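You operate a simulated robot arm through the tools that you are given. There is no shell and no other tool.

You are at the controls of a simulated robot arm. One attempt, no reset.

## Task
Put things in order on the top of the timber bench. At the end: the black tape measure stands where the clear yellow-lid jar stood; the yellow white-band brass adapter stands where the black tape measure stood; the blue file pad is on the shallow grey tray; the clear yellow-lid jar stands where the blue file pad stood; whatever was shut is shut again. Leave all else as you found it, and nothing knocked over.

The check looks at the end state, three seconds after you hand in, the way a careful person would. Anything else that was tipped, shoved, dropped, spilled or broken makes it a failure. A push-on lid holds only when it is set on centred and level and pressed home; a screw cap is set on level and turned clockwise until tight.

## Robot
A 7-joint arm with a two-finger parallel gripper, fixed in place. Base frame: the origin is at the foot of the arm, x ahead of it, y to its left, z up; the work surface is at about z = 0. Units: cm, degrees, N and s.
With the tool pointing down near the work surface it reaches from about 24 to 62 cm from the base axis. Its first joint turns from -66.0 to 66.0 degrees. Payload 2.6 kg.
The TCP is the grasp point between the finger pads, 3 cm short of the fingertips. In the tool frame z runs along the fingers and y along their closing line. Largest opening 9.4 cm; finger width 2.8, thickness 1; the body of the gripper, 5 by 9.6 cm, starts 5.5 cm behind the TCP.
Orientation is told as [roll, pitch, yaw] about the base's x, y, z axes, in that order, counted from this pose: with the fingers straight down and closing along the base's y, the tool's x points along the base's -x, its y along +y and its z along -z.

## Interface
- The arm moves only by the tool drive_tool. Its argument "rows" is a list that holds one entry, the list of rows, each a list of 7 numbers: the shift along the tool's x, y, z in cm, then the turn, a rotation vector about the tool's x, y, z in degrees, then the gripper command, from -1 (fully open) to 1 (shut), values between in proportion. In form: [[[x, y, z, rx, ry, rz, grip], ...]]. A call has 1 to 20 rows; each row shifts and turns the commanded pose from where the row before left it, along the tool's axes as they then stand. A row lasts 0.2 s, in which the tool goes at most 5 cm and 8.6 degrees; a call with a longer step from one row to the next is refused whole, and so is a gripper value outside its range. Where a pose cannot be reached the arm comes as near as it can. A force on the tool above 40 N (or 10 N above the force at the start of the call, whichever is more), or a blocked arm, ends the call early, and 0.2 s more pass. The fingers move at their own pace (about 7.2 cm/s each) and stop on an object; they squeeze with about 32 N. The grip force told is the motor's: it shows also when the fingers shut on nothing. Time passes only in rows, and 0.2 s behind the last, so rows that do not move let the fingers close. It gives the time, the measured TCP pose, the force on the tool (base axes), the opening and the grip force at its end, in the units of the frame above (readings bear some noise), with the torque about the TCP (base axes, N m) and any sound that the robot's microphone picked up.
- Cameras (640 x 400 px; columns grow to the right, rows downward): "scene" is fixed at [2.05, 42.26, 56.29]; the picture's right is [-0.80, -0.60, 0.00], its down [-0.44, 0.58, -0.69] and it looks along [0.42, -0.55, -0.72] (base axes); focal length 303 px, centre (320, 200). "wrist" rides on the gripper at [7.6, 1.4, -10.3] in the tool frame; the picture's right is [-0.18, 0.98, 0.00], its down [-0.75, -0.14, -0.64] and it looks along [-0.63, -0.12, 0.77] (tool axes); focal length 243 px, centre (320, 200). There is no depth. A picture from a camera that has moved, and an enlarged one, comes with that camera's place and axes in the base frame and with its lens. The place of the scene camera against the robot may be out by one fixed shift of up to 2.5 cm in any direction.
- grab_frame(camera): a new picture of that camera. It takes no simulated time.
- enlarge(camera, box): a new picture of the part [left, top, right, bottom] of that camera's present view, enlarged. It takes no simulated time.
- hand_in(): hands the job in; it is judged then, once.

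Nothing tells you positions but the pictures and the camera data. Unless the task says otherwise, let go and move clear before handing in.

The tools are called after ">>>" by a JSON object that holds its "fn" and its "kwargs". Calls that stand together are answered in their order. drive_tool: Moves the arm, as the interface text tells. Its arguments: {"type":"object","properties":{"rows":{"type":"array","items":{"type":"array","items":{"type":"array","items":{"type":"number"}}}}},"required":["rows"]} The other tools are called the same way: grab_frame (camera) takes a picture; enlarge (camera, box) takes an enlarged picture of a part of a camera's view; hand_in () hands the job in.

At the start:

```text
time_s: 0.0
eef_pos: [38.63, 26.08, 29.92]
ee_rot: [0.0, 0.0, 0.0]
force: [0.2, 0.4, 0.2]
torque: [-0.04, -0.02, 0.0]
grip_width: 9.42
gripper_force: 0.0
```

scene: 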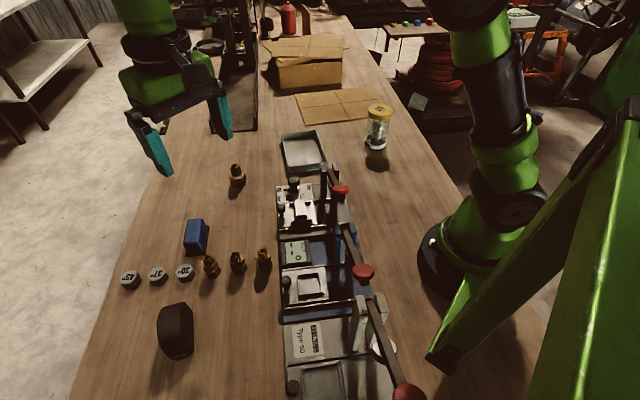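
wrist: 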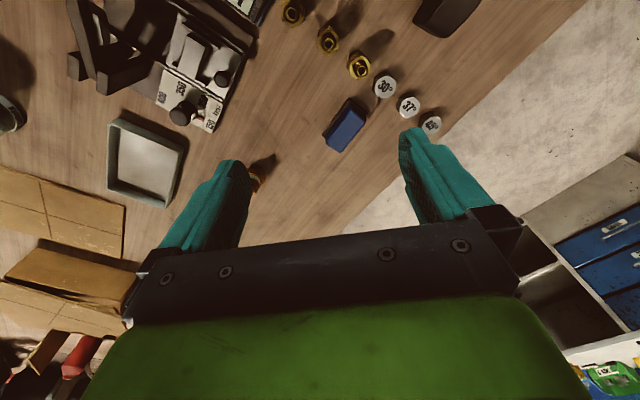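

I see the bench with the tray, jar, blue pad, brass adapters, tape measure and a clamp machine. I'll enlarge the views to identify them before I move.

>>> {"fn": "enlarge", "kwargs": {"camera": "scene", "box": [100, 220, 300, 370]}}

>>> {"fn": "enlarge", "kwargs": {"camera": "scene", "box": [200, 80, 420, 220]}}

>>> {"fn": "enlarge", "kwargs": {"camera": "wrist", "box": [240, 0, 500, 160]}}

>>> {"fn": "enlarge", "kwargs": {"camera": "scene", "box": [260, 160, 440, 400]}}

```text
2.67 times, centred on (200, 295) of scene
camera zoom: at [2.05, 42.26, 56.29], right [-0.8, -0.6, 0.0], down [-0.44, 0.58, -0.69], along [0.42, -0.55, -0.72], focal length 808 px, centre (640, -53)
```

zoom: 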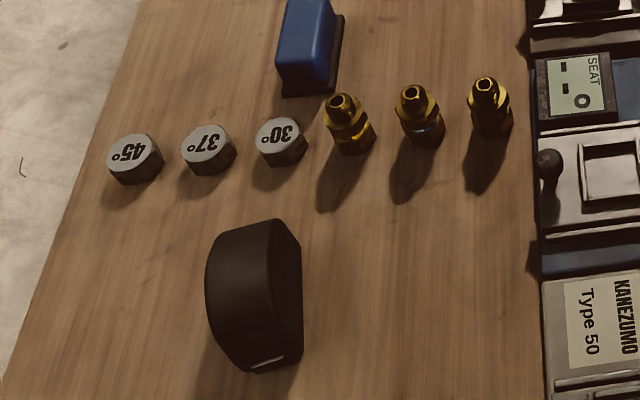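

```text
2.86 times, centred on (310, 150) of scene
camera zoom: at [2.05, 42.26, 56.29], right [-0.8, -0.6, 0.0], down [-0.44, 0.58, -0.69], along [0.42, -0.55, -0.72], focal length 866 px, centre (349, 343)
```

zoom: 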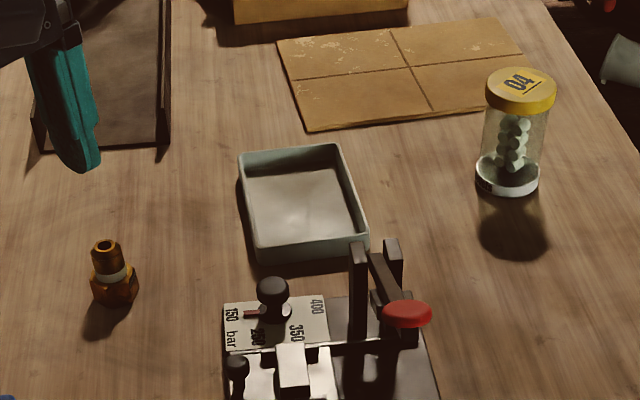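

```text
2.46 times, centred on (370, 80) of wrist
camera zoom: at [30.99, 27.5, 40.08], right [0.18, 0.98, 0.0], down [0.75, -0.14, 0.64], along [0.63, -0.12, -0.77], focal length 597 px, centre (197, 495)
```

zoom: 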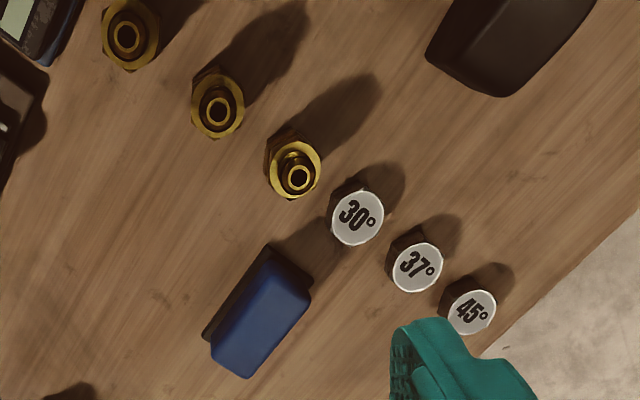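

```text
1.67 times, centred on (350, 280) of scene
camera zoom: at [2.05, 42.26, 56.29], right [-0.8, -0.6, 0.0], down [-0.44, 0.58, -0.69], along [0.42, -0.55, -0.72], focal length 505 px, centre (270, 67)
```

zoom: 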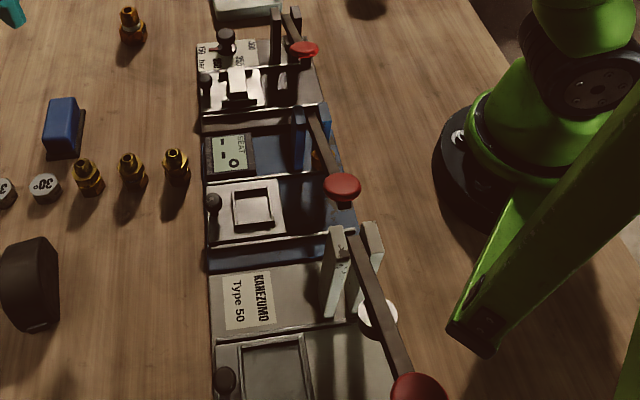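

Going by the wrist view, the pad is near (47, 28), the lone white-band adapter near (55, 11), the tray near (48, -9) and the tape near (35, 42). The scene camera appears to be shifted. Next I'll sweep the wrist camera across at height to locate everything more exactly.

>>> {"fn": "drive_tool", "kwargs": {"rows": [[[0, -4, 0, 0, 0, 0, -1], [0, -4.5, 0, 0, 0, 0, -1], [0, -4.5, 0, 0, 0, 0, -1], [0, -4.5, 0, 0, 0, 0, -1], [0, -4.5, 0, 0, 0, 0, -1], [0, -4, 0, 0, 0, 0, -1], [0, 0, 0, 0, 0, 0, -1]]]}}

>>> {"fn": "grab_frame", "kwargs": {"camera": "wrist"}}

>>> {"fn": "drive_tool", "kwargs": {"rows": [[[0, -4, 0, 0, 0, 0, -1], [0, -4.5, 0, 0, 0, 0, -1], [0, -4.5, 0, 0, 0, 0, -1], [0, -4.5, 0, 0, 0, 0, -1], [0, -4.5, 0, 0, 0, 0, -1], [0, -4, 0, 0, 0, 0, -1], [0, 0, 0, 0, 0, 0, -1]]]}}

>>> {"fn": "grab_frame", "kwargs": {"camera": "wrist"}}

```text
time_s: 1.6
eef_pos: [38.69, 0.04, 29.9]
ee_rot: [-0.1, -0.1, 0.0]
force: [0.6, -0.2, 0.8]
torque: [-0.02, 0.02, 0.01]
grip_width: 9.4
gripper_force: 0.0
```

```text
taken
camera wrist: at [31.03, 1.52, 40.11], right [0.18, 0.98, 0.0], down [0.75, -0.14, 0.64], along [0.63, -0.12, -0.77], focal length 243 px, centre (320, 200)
```

wrist: 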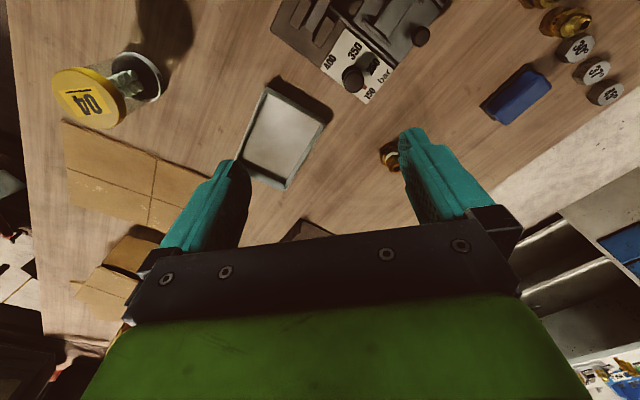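

```text
time_s: 3.2
eef_pos: [38.8, -26.15, 29.75]
ee_rot: [0.0, 0.1, -0.1]
force: [-0.7, -0.1, -0.7]
torque: [0.0, 0.0, 0.01]
grip_width: 9.4
gripper_force: 0.1
```

```text
taken
camera wrist: at [31.16, -24.71, 39.96], right [0.18, 0.98, 0.0], down [0.75, -0.14, 0.64], along [0.63, -0.12, -0.77], focal length 243 px, centre (320, 200)
```

wrist: 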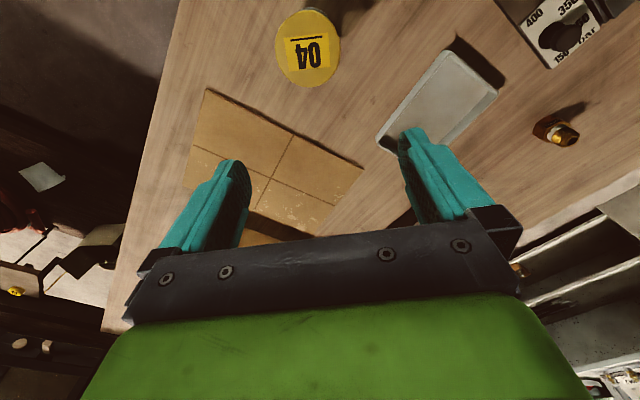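

The jar stands upright at about (35.05, -26.75), with its lid top at z≈10.4. The tray centre is about (48.9, -9.7), with its long axis at roughly -42°. I'm going back to hover over the blue pad and measure it closely.

>>> {"fn": "drive_tool", "kwargs": {"rows": [[[-0.68, 4.55, 0, 0, 0, 0, -1], [-0.68, 4.55, 0, 0, 0, 0, -1], [-0.68, 4.55, 0, 0, 0, 0, -1], [-0.68, 4.55, 0, 0, 0, 0, -1], [-0.68, 4.55, 0, 0, 0, 0, -1], [-0.68, 4.55, 0, 0, 0, 0, -1], [-0.68, 4.55, 0, 0, 0, 0, -1], [-0.68, 4.55, 0, 0, 0, 0, -1], [-0.68, 4.55, 0, 0, 0, 0, -1], [-0.68, 4.55, 0, 0, 0, 0, -1], [-0.68, 4.55, 0, 0, 0, 0, -1], [-0.68, 4.55, 0, 0, 0, 0, -1], [0, 0, 0, 0, 0, 8, -1], [0, 0, 0, 0, 0, 8, -1], [0, 0, 0, 0, 0, 8, -1], [0, 0, 0, 0, 0, 8, -1], [0, 0, 0, 0, 0, 8, -1], [0, 0, 0, 0, 0, 8, -1]]]}}

>>> {"fn": "drive_tool", "kwargs": {"rows": [[[0, 0, 3.5, 0, 0, 0, -1], [0, 0, 3.5, 0, 0, 0, -1], [0, 0, 3, 0, 0, 0, -1], [0, 0, 0, 0, 0, 0, -1], [0, 0, 0, 0, 0, 0, -1]]]}}

>>> {"fn": "grab_frame", "kwargs": {"camera": "wrist"}}

>>> {"fn": "grab_frame", "kwargs": {"camera": "scene"}}

```text
time_s: 7.0
eef_pos: [46.64, 28.75, 29.87]
ee_rot: [-0.1, 0.0, -48.2]
force: [0.1, 0.4, 0.1]
torque: [0.0, 0.01, -0.03]
grip_width: 9.38
gripper_force: 0.0
```

```text
time_s: 8.2
eef_pos: [46.61, 28.72, 19.84]
ee_rot: [0.0, 0.0, -48.0]
force: [0.6, 0.7, 0.3]
torque: [0.01, -0.01, 0.04]
grip_width: 9.38
gripper_force: 0.1
```

```text
taken
camera wrist: at [42.64, 35.42, 30.08], right [0.85, 0.52, 0.0], down [0.4, -0.65, 0.64], along [0.33, -0.55, -0.77], focal length 243 px, centre (320, 200)
```

wrist: 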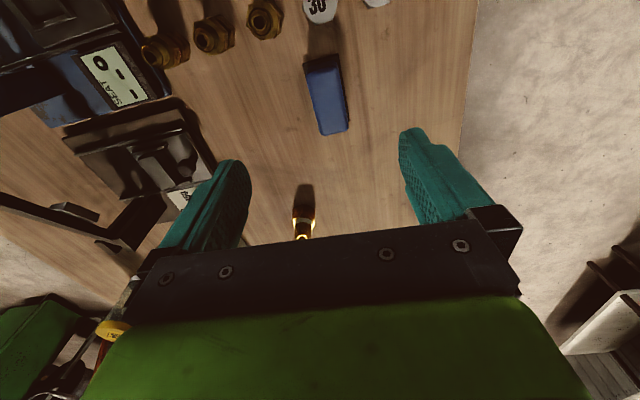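

```text
taken
```

scene: 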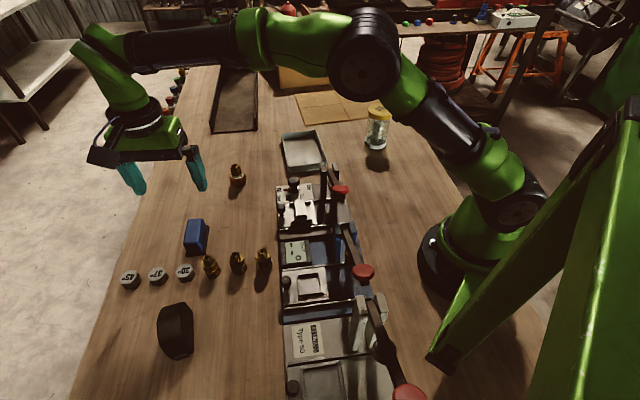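

>>> {"fn": "enlarge", "kwargs": {"camera": "wrist", "box": [220, 0, 420, 150]}}

```text
2.67 times, centred on (320, 75) of wrist
camera zoom: at [42.64, 35.42, 30.08], right [0.85, 0.52, 0.0], down [0.4, -0.65, 0.64], along [0.33, -0.55, -0.77], focal length 647 px, centre (320, 533)
```

zoom: 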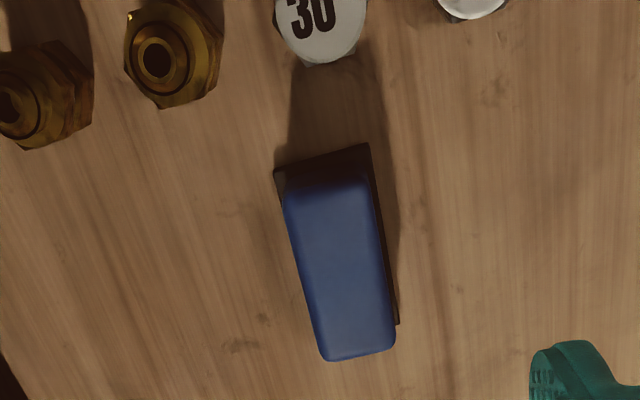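

The pad measures about 4 × 7.5 × 2.5 cm, centred at (47.95, 28.35), with its long axis at -46°. I'm aligning to yaw -44° and lowering part of the way.

>>> {"fn": "drive_tool", "kwargs": {"rows": [[[0, 0, 0, 0, 0, -4, -1], [-1.21, 0.62, 0, 0, 0, 0, -1], [0, 0, 4, 0, 0, 0, -1], [0, 0, 4, 0, 0, 0, -1], [0, 0, 3, 0, 0, 0, -1], [0, 0, 0, 0, 0, 0, -1], [0, 0, 0, 0, 0, 0, -1]]]}}

>>> {"fn": "grab_frame", "kwargs": {"camera": "wrist"}}

```text
time_s: 9.8
eef_pos: [47.95, 28.2, 8.64]
ee_rot: [0.1, -0.1, -44.0]
force: [0.7, -0.6, -0.1]
torque: [0.01, -0.01, -0.03]
grip_width: 9.4
gripper_force: 0.0
```

```text
taken
camera wrist: at [43.46, 34.57, 18.98], right [0.82, 0.58, 0.0], down [0.44, -0.63, 0.64], along [0.37, -0.52, -0.77], focal length 243 px, centre (320, 200)
```

wrist: 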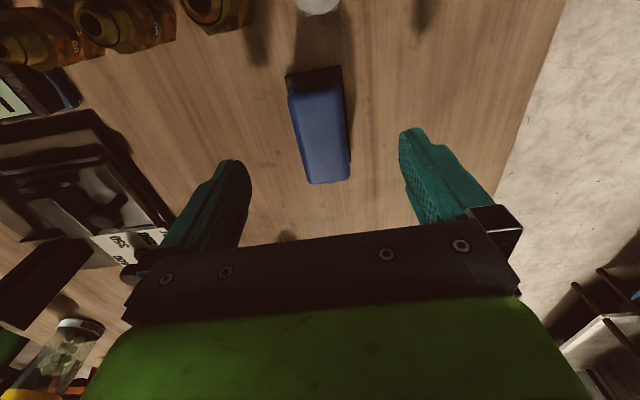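

The pad is centred between the fingers, so I'll lower to z≈3.5 and close.

>>> {"fn": "drive_tool", "kwargs": {"rows": [[[0, 0, 2.6, 0, 0, 0, -1], [0, 0, 2.5, 0, 0, 0, -1], [0, 0, 0, 0, 0, 0, -1], [0, 0, 0, 0, 0, 0, -0.3], [0, 0, 0, 0, 0, 0, 0.1], [0, 0, 0, 0, 0, 0, 0.5], [0, 0, 0, 0, 0, 0, 1], [0, 0, 0, 0, 0, 0, 1], [0, 0, 0, 0, 0, 0, 1]]]}}

>>> {"fn": "grab_frame", "kwargs": {"camera": "wrist"}}

```text
time_s: 11.8
eef_pos: [48.09, 28.49, 3.47]
ee_rot: [0.0, 0.0, -43.9]
force: [0.7, -0.7, 0.4]
torque: [0.01, 0.01, 0.0]
grip_width: 3.94
gripper_force: 32.4
```

```text
taken
camera wrist: at [43.54, 34.76, 13.76], right [0.82, 0.58, 0.0], down [0.44, -0.63, 0.64], along [0.37, -0.52, -0.77], focal length 243 px, centre (320, 200)
```

wrist: 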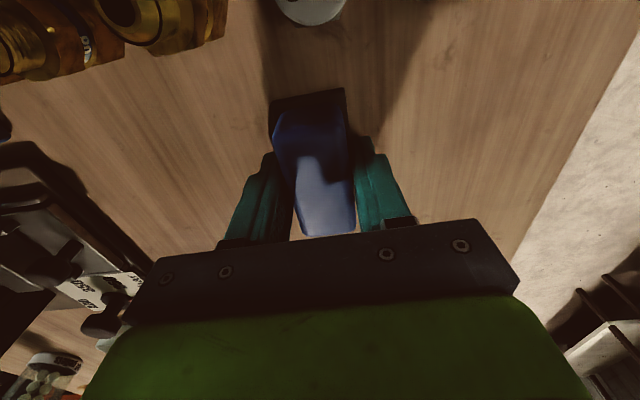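

The pad is gripped at 3.94 cm. I'll lift it to about z=25 and carry it over the tray.

>>> {"fn": "drive_tool", "kwargs": {"rows": [[[0, 0, -2, 0, 0, 0, 1], [0, 0, -4, 0, 0, 0, 1], [0, 0, -4.5, 0, 0, 0, 1], [0, 0, -4.5, 0, 0, 0, 1], [0, 0, -4.5, 0, 0, 0, 1], [0, 0, -2, 0, 0, 0, 1], [-3.01, -2.98, 0, 0, 0, 0, 1], [-3.01, -2.98, 0, 0, 0, 0, 1], [-3.01, -2.98, 0, 0, 0, 0, 1], [-3.01, -2.98, 0, 0, 0, 0, 1], [-3.01, -2.98, 0, 0, 0, 0, 1], [-3.01, -2.98, 0, 0, 0, 0, 1], [-3.01, -2.98, 0, 0, 0, 0, 1], [-3.01, -2.98, 0, 0, 0, 0, 1], [-3.01, -2.98, 0, 0, 0, 0, 1], [0, 0, 0, 0, 0, 0, 1], [0, 0, 0, 0, 0, 0, 1]]]}}

>>> {"fn": "grab_frame", "kwargs": {"camera": "wrist"}}

>>> {"fn": "grab_frame", "kwargs": {"camera": "scene"}}

```text
time_s: 15.4
eef_pos: [48.94, -9.88, 25.37]
ee_rot: [0.1, -0.1, -44.1]
force: [0.0, -0.1, -2.0]
torque: [0.01, 0.01, 0.02]
grip_width: 3.96
gripper_force: 31.8
```

```text
taken
camera wrist: at [44.49, -3.54, 35.47], right [0.82, 0.58, 0.0], down [0.44, -0.63, 0.64], along [0.37, -0.52, -0.77], focal length 243 px, centre (320, 200)
```

wrist: 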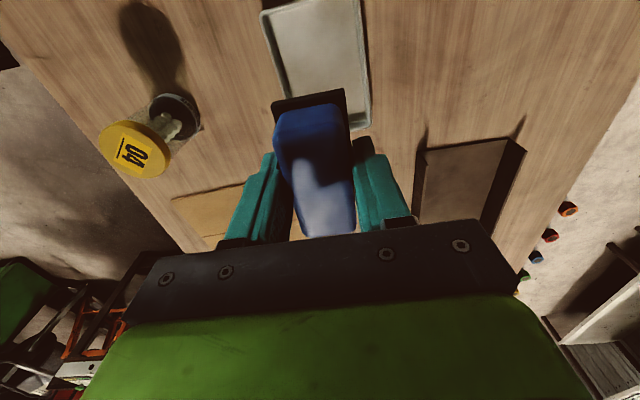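

```text
taken
```

scene: 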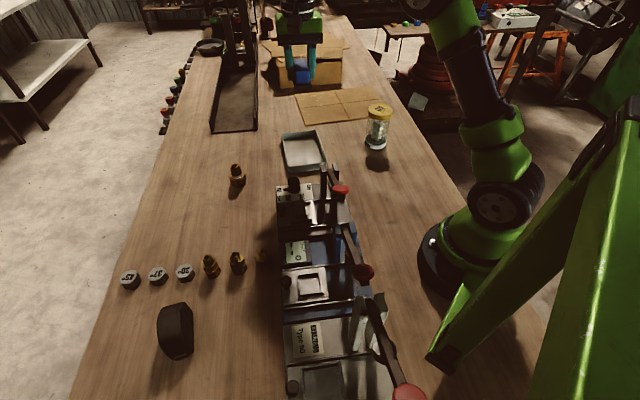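

I'm centred over the tray at about (49.1, -9.75), and the tray's long axis is aligned with the pad. Lowering now.

>>> {"fn": "drive_tool", "kwargs": {"rows": [[[0, 0.2, 4, 0, 0, 0, 1], [0, 0, 4, 0, 0, 0, 1], [0, 0, 4, 0, 0, 0, 1], [0, 0, 4, 0, 0, 0, 1], [0, 0, 3, 0, 0, 0, 1], [0, 0, 1.2, 0, 0, 0, 1], [0, 0, 0, 0, 0, 0, 1], [0, 0, 0, 0, 0, 0, 1]]]}}

>>> {"fn": "grab_frame", "kwargs": {"camera": "wrist"}}

>>> {"fn": "enlarge", "kwargs": {"camera": "scene", "box": [240, 80, 400, 200]}}

```text
time_s: 17.2
eef_pos: [48.9, -9.78, 5.12]
ee_rot: [0.0, 0.0, -44.0]
force: [0.2, 0.4, -1.4]
torque: [-0.02, 0.01, 0.0]
grip_width: 3.93
gripper_force: 32.1
```

```text
taken
camera wrist: at [44.54, -3.4, 15.36], right [0.82, 0.58, 0.0], down [0.44, -0.63, 0.64], along [0.37, -0.52, -0.77], focal length 243 px, centre (320, 200)
```

wrist: 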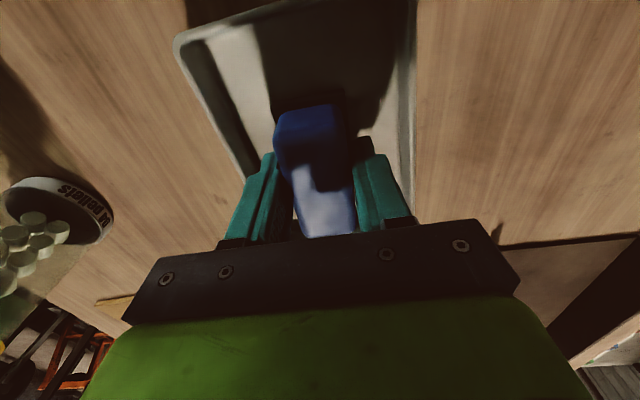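

```text
3.33 times, centred on (320, 140) of scene
camera zoom: at [2.05, 42.26, 56.29], right [-0.8, -0.6, 0.0], down [-0.44, 0.58, -0.69], along [0.42, -0.55, -0.72], focal length 1010 px, centre (320, 400)
```

zoom: 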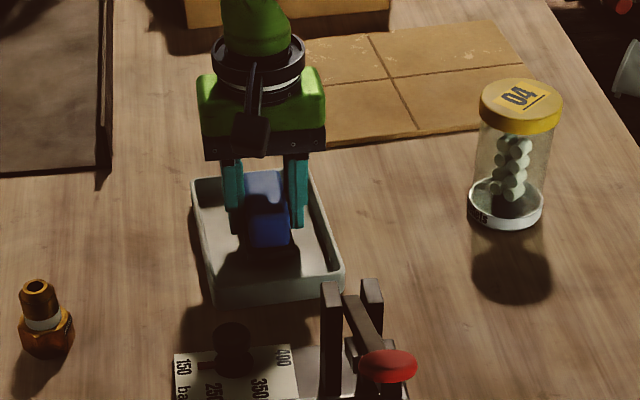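

The pad is inside the tray walls just above the floor. I'll lower in small steps until it touches.

>>> {"fn": "drive_tool", "kwargs": {"rows": [[[0, 0, 0.4, 0, 0, 0, 1], [0, 0, 0.4, 0, 0, 0, 1], [0, 0, 0.2, 0, 0, 0, 1], [0, 0, 0, 0, 0, 0, 1], [0, 0, 0, 0, 0, 0, 1]]]}}

```text
time_s: 18.4
eef_pos: [48.96, -9.8, 4.09]
ee_rot: [0.0, -0.1, -44.0]
force: [-0.1, 0.1, -1.9]
torque: [0.0, 0.01, 0.02]
grip_width: 3.93
gripper_force: 31.9
```

>>> {"fn": "drive_tool", "kwargs": {"rows": [[[0, 0, 0.15, 0, 0, 0, 1], [0, 0, 0, 0, 0, 0, 1]]]}}

>>> {"fn": "drive_tool", "kwargs": {"rows": [[[0, 0, 0.15, 0, 0, 0, 1], [0, 0, 0, 0, 0, 0, 1]]]}}

```text
time_s: 19.0
eef_pos: [48.98, -9.82, 3.87]
ee_rot: [0.0, 0.0, -44.0]
force: [-1.4, -0.7, 3.3]
torque: [0.16, 0.14, 0.04]
grip_width: 3.94
gripper_force: 32.0
```

```text
time_s: 19.6
eef_pos: [49.1, -9.74, 3.97]
ee_rot: [0.1, 0.0, -44.1]
force: [-6.2, 1.2, 23.1]
torque: [0.32, 0.63, 0.03]
grip_width: 3.95
gripper_force: 32.0
```

The pad has touched the tray floor, with the force rising to 23 N. I'll ease back slightly, open just wide enough to stay inside the tray, and lift.

>>> {"fn": "drive_tool", "kwargs": {"rows": [[[0, 0, -0.13, 0, 0, 0, 1], [0, 0, 0, 0, 0, 0, 0.1], [0, 0, 0, 0, 0, 0, 0], [0, 0, 0, 0, 0, 0, -0.2], [0, 0, 0, 0, 0, 0, -0.2], [0, 0, -1, 0, 0, 0, -0.2], [0, 0, -3, 0, 0, 0, -0.2], [0, 0, -4, 0, 0, 0, -0.2], [0, 0, -4.5, 0, 0, 0, -1], [0, 0, -4.5, 0, 0, 0, -1], [0, 0, -4, 0, 0, 0, -1], [0, 0, 0, 0, 0, 0, -1]]]}}

>>> {"fn": "grab_frame", "kwargs": {"camera": "wrist"}}

>>> {"fn": "enlarge", "kwargs": {"camera": "scene", "box": [240, 80, 400, 200]}}

```text
time_s: 22.2
eef_pos: [49.09, -9.75, 24.91]
ee_rot: [0.0, -0.1, -44.0]
force: [0.3, 0.5, 0.5]
torque: [0.0, 0.0, -0.04]
grip_width: 9.4
gripper_force: 0.1
```

```text
taken
camera wrist: at [44.57, -3.5, 35.13], right [0.82, 0.58, 0.0], down [0.44, -0.63, 0.64], along [0.37, -0.52, -0.77], focal length 243 px, centre (320, 200)
```

wrist: 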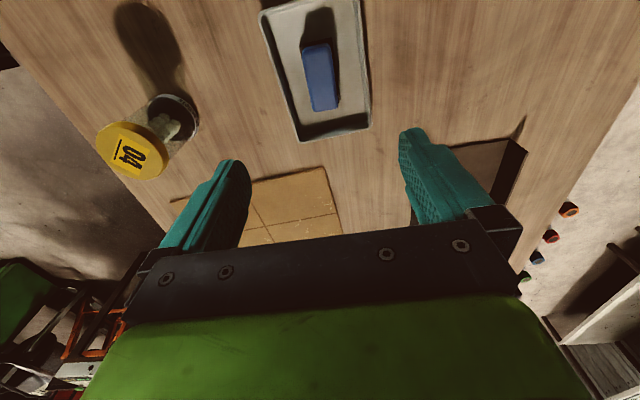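

```text
3.33 times, centred on (320, 140) of scene
camera zoom: at [2.05, 42.26, 56.29], right [-0.8, -0.6, 0.0], down [-0.44, 0.58, -0.69], along [0.42, -0.55, -0.72], focal length 1010 px, centre (320, 400)
```

zoom: 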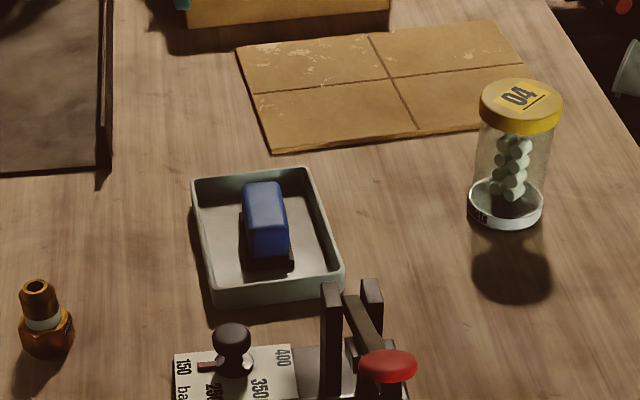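

The pad is lying in the tray. Now I'll study the jar's shape, in particular whether the lid is wider than the body, to choose how to grasp it.

>>> {"fn": "enlarge", "kwargs": {"camera": "wrist", "box": [80, 80, 220, 190]}}

>>> {"fn": "enlarge", "kwargs": {"camera": "scene", "box": [350, 95, 400, 160]}}

>>> {"fn": "enlarge", "kwargs": {"camera": "scene", "box": [100, 220, 300, 370]}}

```text
3.64 times, centred on (150, 135) of wrist
camera zoom: at [44.57, -3.5, 35.13], right [0.82, 0.58, 0.0], down [0.44, -0.63, 0.64], along [0.37, -0.52, -0.77], focal length 882 px, centre (938, 436)
```

zoom: 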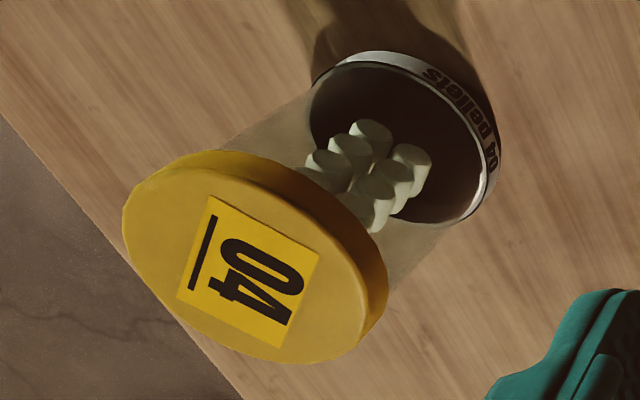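

```text
6.15 times, centred on (375, 128) of scene
camera zoom: at [2.05, 42.26, 56.29], right [-0.8, -0.6, 0.0], down [-0.44, 0.58, -0.69], along [0.42, -0.55, -0.72], focal length 1865 px, centre (-18, 646)
```

zoom: 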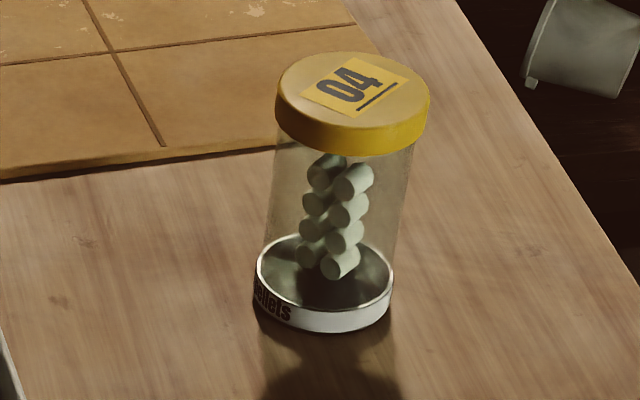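

```text
2.67 times, centred on (200, 295) of scene
camera zoom: at [2.05, 42.26, 56.29], right [-0.8, -0.6, 0.0], down [-0.44, 0.58, -0.69], along [0.42, -0.55, -0.72], focal length 808 px, centre (640, -53)
```

zoom: 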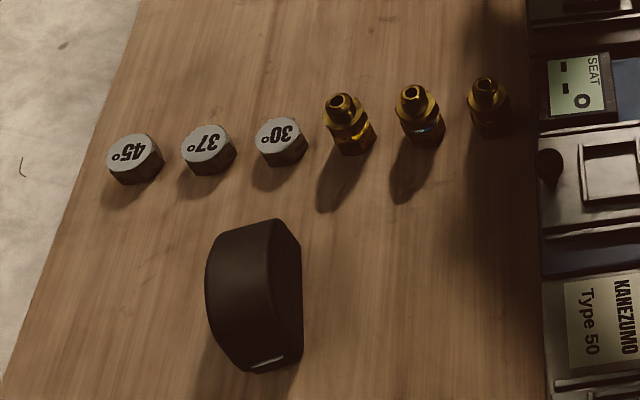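

>>> {"fn": "enlarge", "kwargs": {"camera": "scene", "box": [250, 0, 350, 90]}}

>>> {"fn": "enlarge", "kwargs": {"camera": "wrist", "box": [120, 110, 540, 330]}}

```text
4.44 times, centred on (300, 45) of scene
camera zoom: at [2.05, 42.26, 56.29], right [-0.8, -0.6, 0.0], down [-0.44, 0.58, -0.69], along [0.42, -0.55, -0.72], focal length 1347 px, centre (409, 889)
```

zoom: 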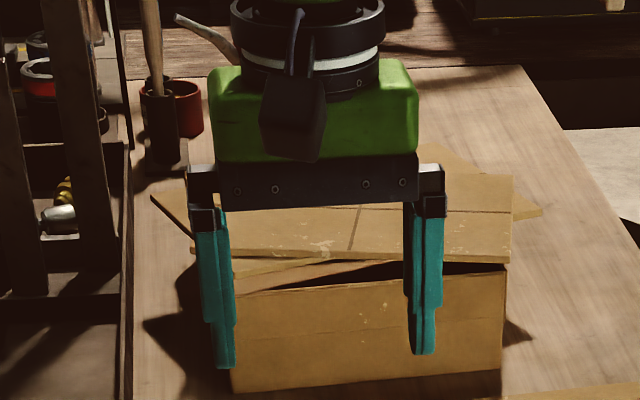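

```text
1.52 times, centred on (330, 220) of wrist
camera zoom: at [44.57, -3.5, 35.13], right [0.82, 0.58, 0.0], down [0.44, -0.63, 0.64], along [0.37, -0.52, -0.77], focal length 370 px, centre (305, 170)
```

zoom: 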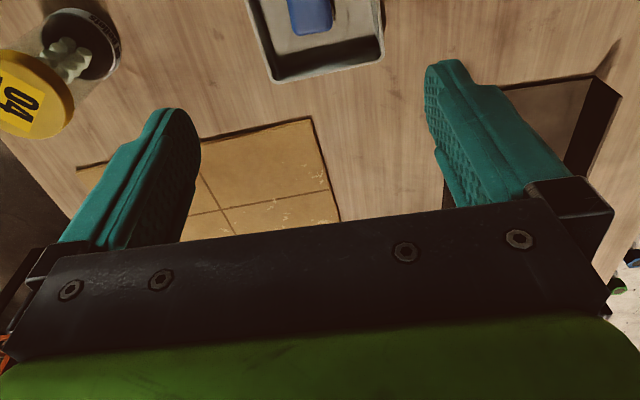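

The lid is about 6.9 cm across and only slightly wider than the body. I'll move over the jar and check alignment, then do a short, slow test lift and watch the lid.

>>> {"fn": "drive_tool", "kwargs": {"rows": [[[-0.34, -4.4, 0, 0, 0, 0, -1], [-0.34, -4.4, 0, 0, 0, 0, -1], [-0.34, -4.4, 0, 0, 0, 0, -1], [-0.34, -4.4, 0, 0, 0, 0, -1], [-0.36, -4.38, 0, 0, 0, 0, -1], [0, 0, 2, 0, 0, 0, -1], [0, 0, 2, 0, 0, 0, -1], [0, 0, 0, 0, 0, 0, -1], [0, 0, 0, 0, 0, 0, -1]]]}}

>>> {"fn": "grab_frame", "kwargs": {"camera": "wrist"}}

>>> {"fn": "grab_frame", "kwargs": {"camera": "scene"}}

```text
time_s: 24.2
eef_pos: [35.08, -26.81, 20.74]
ee_rot: [0.1, 0.0, -44.0]
force: [0.5, -0.4, -0.2]
torque: [-0.02, 0.02, 0.01]
grip_width: 9.4
gripper_force: 0.1
```

```text
taken
camera wrist: at [30.59, -20.52, 31.05], right [0.82, 0.58, 0.0], down [0.44, -0.63, 0.64], along [0.37, -0.52, -0.77], focal length 243 px, centre (320, 200)
```

wrist: 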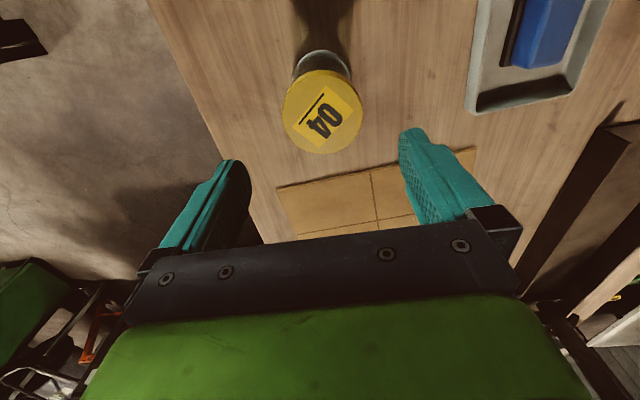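

```text
taken
```

scene: 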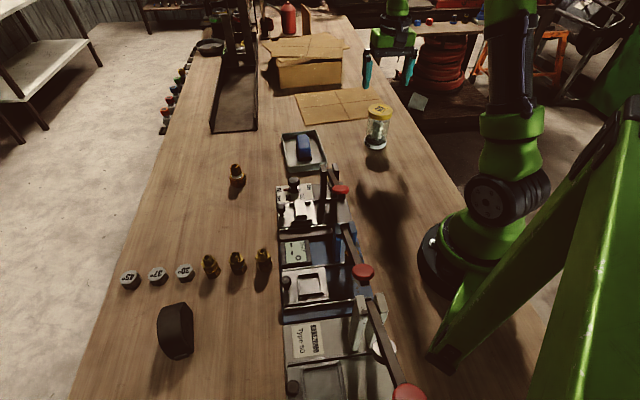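

The jar measures at (35.1, -26.7), directly under the TCP. I'll lower until the fingers straddle it and close gently.

>>> {"fn": "drive_tool", "kwargs": {"rows": [[[0, 0, 4, 0, 0, 0, -1], [0, 0, 4, 0, 0, 0, -1], [0, 0, 3, 0, 0, 0, -1], [0, 0, 2, 0, 0, 0, -1], [0, 0, 1.8, 0, 0, 0, -1], [0, 0, 0, 0, 0, 0, -1], [0, 0, 0, 0, 0, 0, -1]]]}}

>>> {"fn": "grab_frame", "kwargs": {"camera": "wrist"}}

>>> {"fn": "enlarge", "kwargs": {"camera": "scene", "box": [330, 70, 430, 160]}}

```text
time_s: 25.8
eef_pos: [35.02, -26.7, 6.27]
ee_rot: [0.0, 0.0, -44.0]
force: [-0.1, -0.5, -0.1]
torque: [0.04, 0.0, -0.02]
grip_width: 9.38
gripper_force: 0.0
```

```text
taken
camera wrist: at [30.69, -20.37, 16.51], right [0.82, 0.58, 0.0], down [0.44, -0.63, 0.64], along [0.37, -0.52, -0.77], focal length 243 px, centre (320, 200)
```

wrist: 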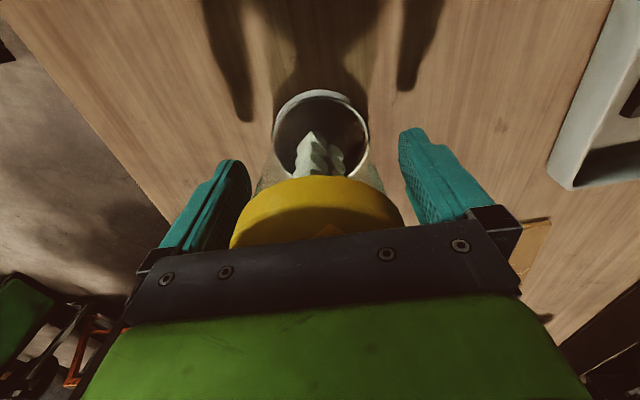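

```text
4.44 times, centred on (380, 115) of scene
camera zoom: at [2.05, 42.26, 56.29], right [-0.8, -0.6, 0.0], down [-0.44, 0.58, -0.69], along [0.42, -0.55, -0.72], focal length 1347 px, centre (53, 578)
```

zoom: 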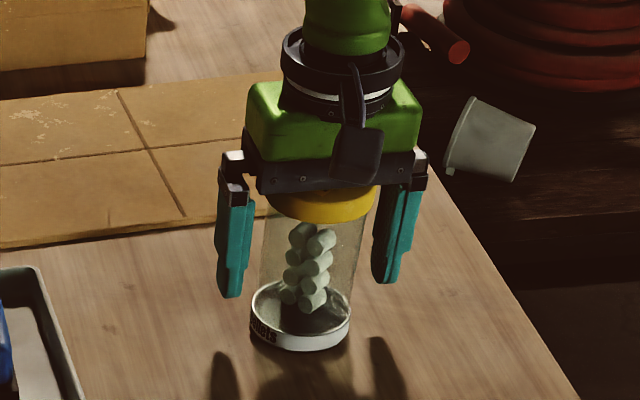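

The fingers straddle the jar with even clearance. I'll go down slightly more, so the lid sits up by the recessed brackets and the pads take the body, then close.

>>> {"fn": "drive_tool", "kwargs": {"rows": [[[0, 0, 0.4, 0, 0, 0, -1], [0, 0, 0.35, 0, 0, 0, -1], [0, 0, 0, 0, 0, 0, -1], [0, 0, 0, 0, 0, 0, -0.7], [0, 0, 0, 0, 0, 0, -0.55], [0, 0, 0, 0, 0, 0, -0.45], [0, 0, 0, 0, 0, 0, -0.38], [0, 0, 0, 0, 0, 0, -0.2], [0, 0, 0, 0, 0, 0, 0.2], [0, 0, 0, 0, 0, 0, 1], [0, 0, 0, 0, 0, 0, 1]]]}}

>>> {"fn": "grab_frame", "kwargs": {"camera": "wrist"}}

>>> {"fn": "enlarge", "kwargs": {"camera": "scene", "box": [330, 70, 430, 160]}}

```text
time_s: 26.4
eef_pos: [35.31, -26.81, 5.92]
ee_rot: [0.2, -0.5, -44.2]
force: [-1.6, 1.0, 6.2]
torque: [-0.03, 0.07, -0.07]
grip_width: 9.38
gripper_force: 0.0
stopped in row 3: the force on the tool passed its limit at 45 N (the readings are from after the stop); the commanded pose is now the measured one
```

```text
taken
camera wrist: at [30.75, -20.47, 16.08], right [0.82, 0.58, 0.0], down [0.44, -0.62, 0.65], along [0.38, -0.53, -0.76], focal length 243 px, centre (320, 200)
```

wrist: 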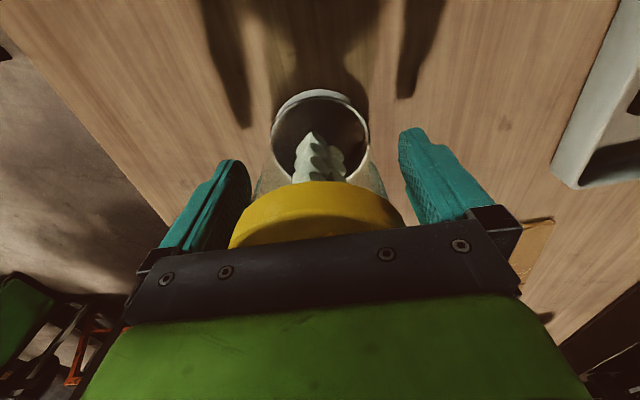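

```text
4.44 times, centred on (380, 115) of scene
camera zoom: at [2.05, 42.26, 56.29], right [-0.8, -0.6, 0.0], down [-0.44, 0.58, -0.69], along [0.42, -0.55, -0.72], focal length 1347 px, centre (53, 578)
```

zoom: 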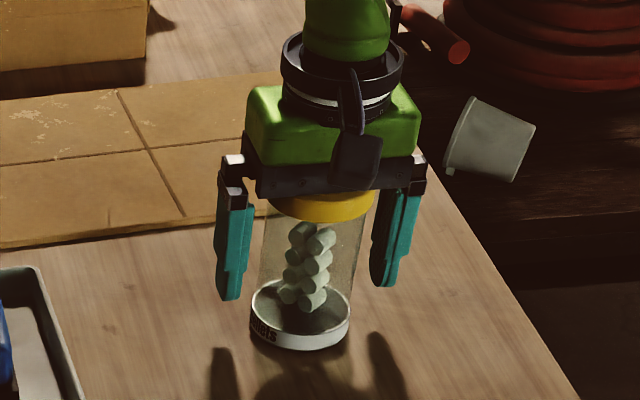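

The palm touched the lid top, pressing straight down, so the jar is a little taller than I estimated. It looks unmoved. I'll rise 0.35 cm, level the tool and close gently.

>>> {"fn": "drive_tool", "kwargs": {"rows": [[[0, 0, -0.35, 0, 0, 0, -1], [0, 0, 0, 0.45, 0.2, -0.2, -1], [0, 0, 0, 0, 0, 0, -1]]]}}

```text
time_s: 27.2
eef_pos: [35.3, -26.87, 6.18]
ee_rot: [-0.3, -0.2, -44.0]
force: [-0.6, -0.4, 0.0]
torque: [-0.02, -0.04, 0.0]
grip_width: 9.38
gripper_force: 0.1
```

>>> {"fn": "drive_tool", "kwargs": {"rows": [[[0.2, 0, 0, 0, 0, 0, -1], [0, 0, 0, 0, 0, 0, -1], [0, 0, 0, 0, 0, 0, -1]]]}}

>>> {"fn": "grab_frame", "kwargs": {"camera": "wrist"}}

```text
time_s: 28.0
eef_pos: [35.09, -26.78, 6.21]
ee_rot: [-0.3, -0.3, -44.0]
force: [-1.0, -0.6, -0.5]
torque: [0.01, -0.02, 0.0]
grip_width: 9.4
gripper_force: 0.1
```

```text
taken
camera wrist: at [30.64, -20.33, 16.42], right [0.81, 0.58, 0.0], down [0.45, -0.62, 0.65], along [0.37, -0.53, -0.76], focal length 243 px, centre (320, 200)
```

wrist: 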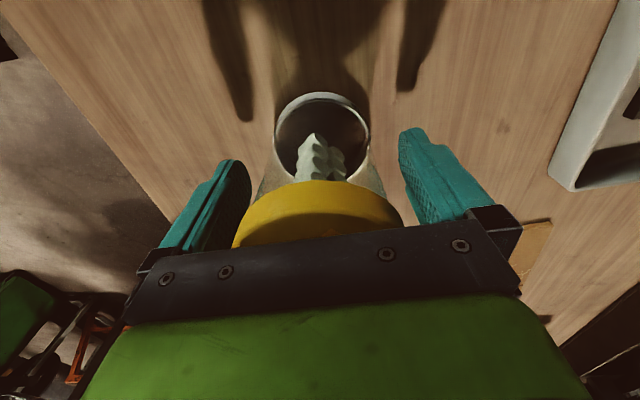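

>>> {"fn": "drive_tool", "kwargs": {"rows": [[[0, 0, 0, -0.3, 0.3, 0, -1], [0, 0, 0, 0, 0, 0, -0.7], [0, 0, 0, 0, 0, 0, -0.6], [0, 0, 0, 0, 0, 0, -0.5], [0, 0, 0, 0, 0, 0, -0.45], [0, 0, 0, 0, 0, 0, -0.4], [0, 0, 0, 0, 0, 0, -0.2], [0, 0, 0, 0, 0, 0, 0.3], [0, 0, 0, 0, 0, 0, 1], [0, 0, 0, 0, 0, 0, 1]]]}}

>>> {"fn": "grab_frame", "kwargs": {"camera": "wrist"}}

>>> {"fn": "enlarge", "kwargs": {"camera": "scene", "box": [330, 70, 430, 160]}}

```text
time_s: 30.2
eef_pos: [35.14, -26.78, 6.25]
ee_rot: [0.0, 0.2, -44.0]
force: [0.7, -0.1, 0.7]
torque: [-0.04, 0.02, 0.01]
grip_width: 6.83
gripper_force: 31.6
```

```text
taken
camera wrist: at [30.65, -20.4, 16.48], right [0.81, 0.58, 0.0], down [0.45, -0.63, 0.64], along [0.37, -0.52, -0.77], focal length 243 px, centre (320, 200)
```

wrist: 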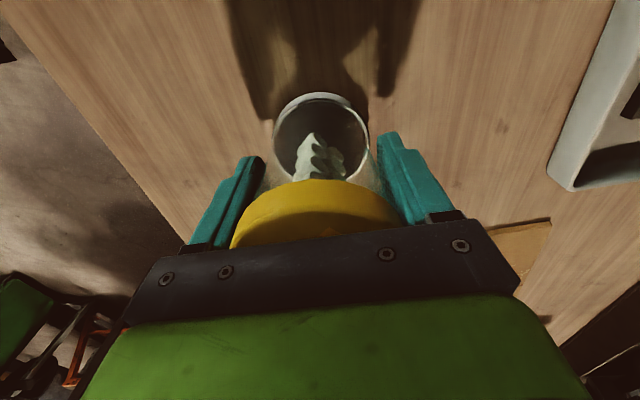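

```text
4.44 times, centred on (380, 115) of scene
camera zoom: at [2.05, 42.26, 56.29], right [-0.8, -0.6, 0.0], down [-0.44, 0.58, -0.69], along [0.42, -0.55, -0.72], focal length 1347 px, centre (53, 578)
```

zoom: 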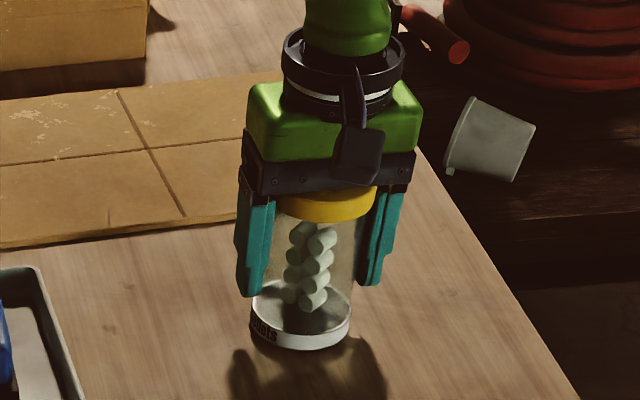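

The fingers closed at 6.83 cm. I'll do a very slow 0.6 cm test lift and then check the force and whether the lid parts from the body.

>>> {"fn": "drive_tool", "kwargs": {"rows": [[[0, 0, -0.1, 0, 0, 0, 1], [0, 0, -0.1, 0, 0, 0, 1], [0, 0, -0.1, 0, 0, 0, 1], [0, 0, -0.1, 0, 0, 0, 1], [0, 0, -0.1, 0, 0, 0, 1], [0, 0, -0.1, 0, 0, 0, 1], [0, 0, 0, 0, 0, 0, 1], [0, 0, 0, 0, 0, 0, 1]]]}}

>>> {"fn": "grab_frame", "kwargs": {"camera": "wrist"}}

>>> {"fn": "enlarge", "kwargs": {"camera": "scene", "box": [330, 70, 430, 160]}}

```text
time_s: 32.0
eef_pos: [34.9, -26.62, 6.87]
ee_rot: [0.0, 0.1, -44.0]
force: [-0.1, -0.3, -2.9]
torque: [0.0, 0.01, 0.0]
grip_width: 6.84
gripper_force: 32.2
```

```text
taken
camera wrist: at [30.65, -20.36, 17.05], right [0.81, 0.58, 0.0], down [0.45, -0.63, 0.64], along [0.37, -0.52, -0.77], focal length 243 px, centre (320, 200)
```

wrist: 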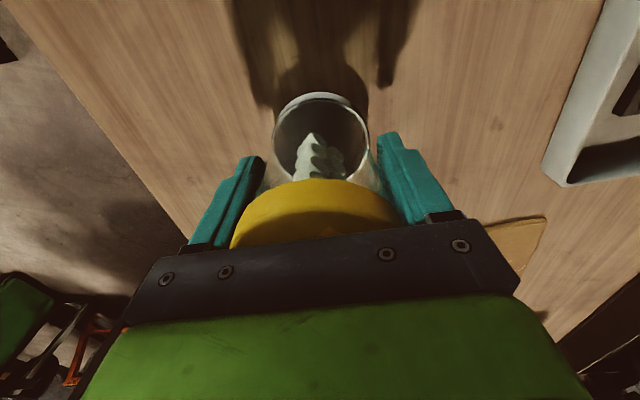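

```text
4.44 times, centred on (380, 115) of scene
camera zoom: at [2.05, 42.26, 56.29], right [-0.8, -0.6, 0.0], down [-0.44, 0.58, -0.69], along [0.42, -0.55, -0.72], focal length 1347 px, centre (53, 578)
```

zoom: 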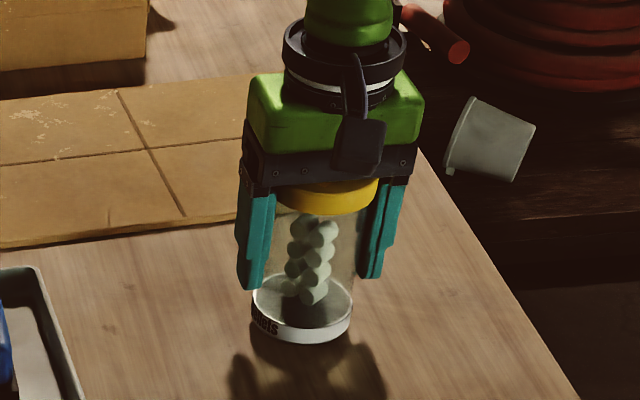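

The whole jar came up together at about 3 N, with the lid seated and no sound. I'll lift smoothly and carry it gently, passing on the far side of the clamp machine.

>>> {"fn": "drive_tool", "kwargs": {"rows": [[[0, 0, -0.2, 0, 0, 0, 1], [0, 0, -0.5, 0, 0, 0, 1], [0, 0, -1, 0, 0, 0, 1], [0, 0, -1.5, 0, 0, 0, 1], [0, 0, -2, 0, 0, 0, 1], [0, 0, -2, 0, 0, 0, 1], [0, 0, -2, 0, 0, 0, 1], [0, 0, -2, 0, 0, 0, 1], [0, 0, -2, 0, 0, 0, 1], [0, 0, -2, 0, 0, 0, 1], [0, 0, -1.5, 0, 0, 0, 1], [0, 0, -1, 0, 0, 0, 1], [0, 0, -0.5, 0, 0, 0, 1], [0, 0, -0.2, 0, 0, 0, 1], [0, 0, 0, 0, 0, 0, 1]]]}}

>>> {"fn": "grab_frame", "kwargs": {"camera": "scene"}}

```text
time_s: 35.2
eef_pos: [35.13, -26.75, 25.16]
ee_rot: [0.1, 0.1, -44.0]
force: [-0.5, -0.2, -1.8]
torque: [-0.04, 0.01, 0.0]
grip_width: 6.82
gripper_force: 31.9
```

```text
taken
```

scene: 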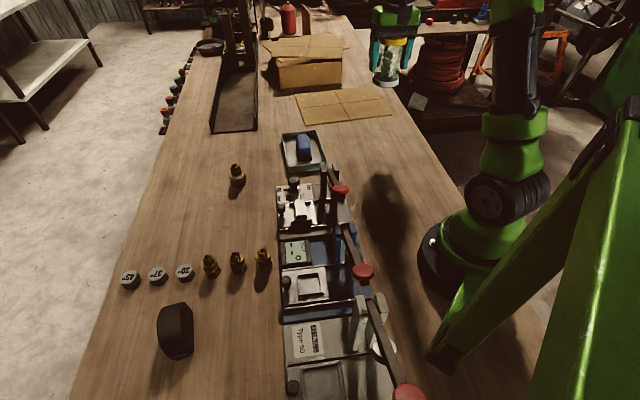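

>>> {"fn": "drive_tool", "kwargs": {"rows": [[[0.03, 0.3, 0, 0, 0, 0, 1], [0.09, 0.8, 0, 0, 0, 0, 1], [0.16, 1.49, 0, 0, 0, 0, 1], [0.21, 1.99, 0, 0, 0, 0, 1], [0.27, 2.49, 0, 0, 0, 0, 1], [0.27, 2.49, 0, 0, 0, 0, 1], [0.27, 2.49, 0, 0, 0, 0, 1], [0.27, 2.49, 0, 0, 0, 0, 1], [0.27, 2.49, 0, 0, 0, 0, 1], [0.24, 2.19, 0, 0, 0, 0, 1], [0.18, 1.69, 0, 0, 0, 0, 1], [0.12, 1.09, 0, 0, 0, 0, 1], [0.07, 0.7, 0, 0, 0, 0, 1], [0, 0, 0, 0, 0, 0, 1]]]}}

>>> {"fn": "drive_tool", "kwargs": {"rows": [[[0.2, 0.2, 0, 0, 0, 0, 1], [0.6, 0.6, 0, 0, 0, 0, 1], [1.1, 1.1, 0, 0, 0, 0, 1], [1.6, 1.6, 0, 0, 0, 0, 1], [1.9, 1.9, 0, 0, 0, 0, 1], [1.9, 1.9, 0, 0, 0, 0, 1], [1.9, 1.9, 0, 0, 0, 0, 1], [1.9, 1.9, 0, 0, 0, 0, 1], [1.9, 1.9, 0, 0, 0, 0, 1], [1.9, 1.9, 0, 0, 0, 0, 1], [1.9, 1.9, 0, 0, 0, 0, 1], [1.9, 1.9, 0, 0, 0, 0, 1], [1.9, 1.9, 0, 0, 0, 0, 1], [1.9, 1.7, 0, 0, 0, 0, 1], [1.6, 1.5, 0, 0, 0, 0, 1], [1.1, 1, 0, 0, 0, 0, 1], [0.8, 0.7, 0, 0, 0, 0, 1], [0.4, 0.4, 0, 0, 0, 0, 1], [0.2, 0.1, 0, 0, 0, 0, 1], [0, 0, 0, 0, 0, 0, 1]]]}}

>>> {"fn": "grab_frame", "kwargs": {"camera": "wrist"}}

>>> {"fn": "grab_frame", "kwargs": {"camera": "scene"}}

```text
time_s: 38.2
eef_pos: [49.1, -8.7, 25.32]
ee_rot: [0.1, 0.1, -44.0]
force: [-0.4, 0.6, -0.8]
torque: [-0.01, 0.0, -0.02]
grip_width: 6.82
gripper_force: 31.7
```

```text
time_s: 42.4
eef_pos: [48.07, 28.57, 25.21]
ee_rot: [0.1, 0.0, -44.0]
force: [-0.1, -0.2, -2.8]
torque: [-0.02, 0.01, 0.01]
grip_width: 6.79
gripper_force: 32.0
```

```text
taken
camera wrist: at [43.64, 34.89, 35.45], right [0.81, 0.58, 0.0], down [0.45, -0.63, 0.64], along [0.37, -0.52, -0.77], focal length 243 px, centre (320, 200)
```

wrist: 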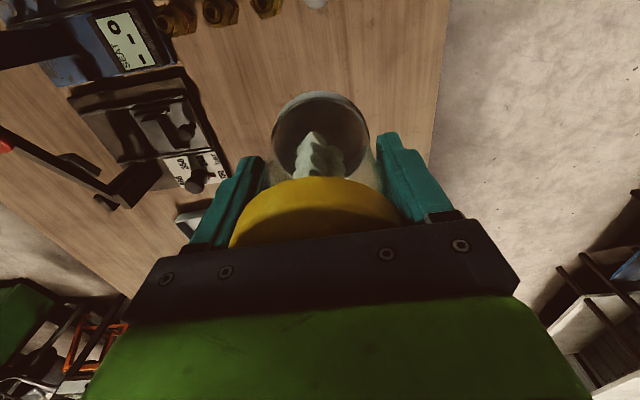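

```text
taken
```

scene: 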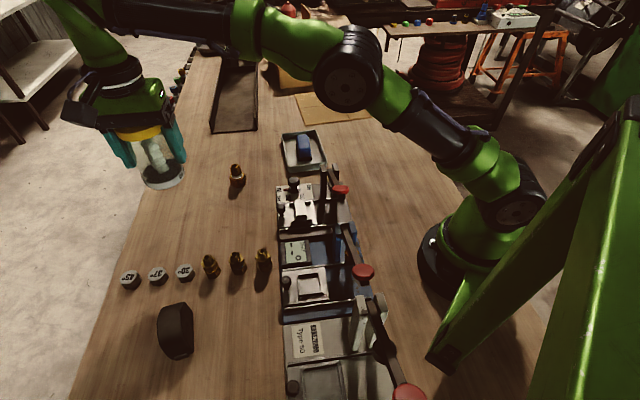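

I'm above the pad's old spot with the jar hanging level. Lowering smoothly now.

>>> {"fn": "drive_tool", "kwargs": {"rows": [[[-0.07, -0.14, 0.2, 0, 0, 0, 1], [0, 0, 0.6, 0, 0, 0, 1], [0, 0, 1.2, 0, 0, 0, 1], [0, 0, 1.8, 0, 0, 0, 1], [0, 0, 2, 0, 0, 0, 1], [0, 0, 2, 0, 0, 0, 1], [0, 0, 2, 0, 0, 0, 1], [0, 0, 2, 0, 0, 0, 1], [0, 0, 2, 0, 0, 0, 1], [0, 0, 1.5, 0, 0, 0, 1], [0, 0, 1.2, 0, 0, 0, 1], [0, 0, 0.8, 0, 0, 0, 1], [0, 0, 0.5, 0, 0, 0, 1], [0, 0, 0.3, 0, 0, 0, 1], [0, 0, 0.1, 0, 0, 0, 1], [0, 0, 0, 0, 0, 0, 1], [0, 0, 0, 0, 0, 0, 1]]]}}

>>> {"fn": "enlarge", "kwargs": {"camera": "scene", "box": [110, 160, 290, 300]}}

>>> {"fn": "grab_frame", "kwargs": {"camera": "wrist"}}

```text
time_s: 46.0
eef_pos: [48.04, 28.26, 7.04]
ee_rot: [0.0, 0.0, -44.0]
force: [0.3, -0.3, -2.1]
torque: [0.02, -0.02, -0.02]
grip_width: 6.82
gripper_force: 32.4
```

```text
2.86 times, centred on (200, 230) of scene
camera zoom: at [2.05, 42.26, 56.29], right [-0.8, -0.6, 0.0], down [-0.44, 0.58, -0.69], along [0.42, -0.55, -0.72], focal length 866 px, centre (663, 114)
```

zoom: 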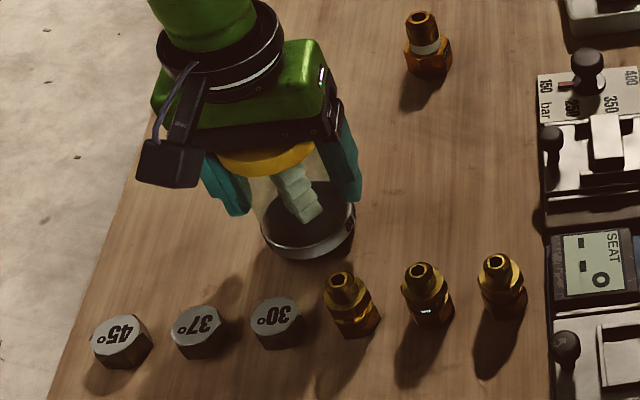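

```text
taken
camera wrist: at [43.5, 34.7, 17.3], right [0.81, 0.58, 0.0], down [0.45, -0.63, 0.64], along [0.37, -0.52, -0.77], focal length 243 px, centre (320, 200)
```

wrist: 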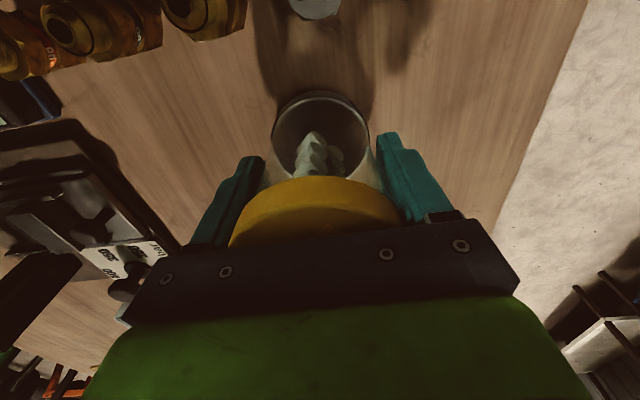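

>>> {"fn": "drive_tool", "kwargs": {"rows": [[[0, 0, 0.2, 0, 0, 0, 1], [0, 0, 0.2, 0, 0, 0, 1], [0, 0, 0.15, 0, 0, 0, 1], [0, 0, 0.1, 0, 0, 0, 1], [0, 0, 0, 0, 0, 0, 1]]]}}

>>> {"fn": "drive_tool", "kwargs": {"rows": [[[0, 0, 0.1, 0, 0, 0, 1], [0, 0, 0, 0, 0, 0, 1]]]}}

```text
time_s: 47.2
eef_pos: [48.01, 28.48, 6.41]
ee_rot: [0.0, 0.1, -44.0]
force: [-0.2, 0.2, -3.1]
torque: [0.02, 0.01, -0.02]
grip_width: 6.8
gripper_force: 31.6
```

```text
time_s: 47.8
eef_pos: [47.93, 28.38, 6.3]
ee_rot: [0.1, 0.1, -44.0]
force: [-0.3, 0.2, -1.5]
torque: [0.0, 0.01, 0.0]
grip_width: 6.79
gripper_force: 32.5
```

>>> {"fn": "drive_tool", "kwargs": {"rows": [[[0, 0, 0.08, 0, 0, 0, 1], [0, 0, 0, 0, 0, 0, 1]]]}}

>>> {"fn": "drive_tool", "kwargs": {"rows": [[[0, 0, 0.08, 0, 0, 0, 1], [0, 0, 0, 0, 0, 0, 1]]]}}

```text
time_s: 48.4
eef_pos: [48.0, 28.38, 6.19]
ee_rot: [0.1, 0.1, -44.0]
force: [1.3, 1.1, 6.8]
torque: [-0.02, 0.13, -0.08]
grip_width: 6.8
gripper_force: 31.9
```

```text
time_s: 49.0
eef_pos: [47.97, 28.43, 6.21]
ee_rot: [0.1, 0.0, -44.0]
force: [0.4, 0.1, 15.0]
torque: [-0.13, 0.38, 0.0]
grip_width: 6.78
gripper_force: 31.7
```

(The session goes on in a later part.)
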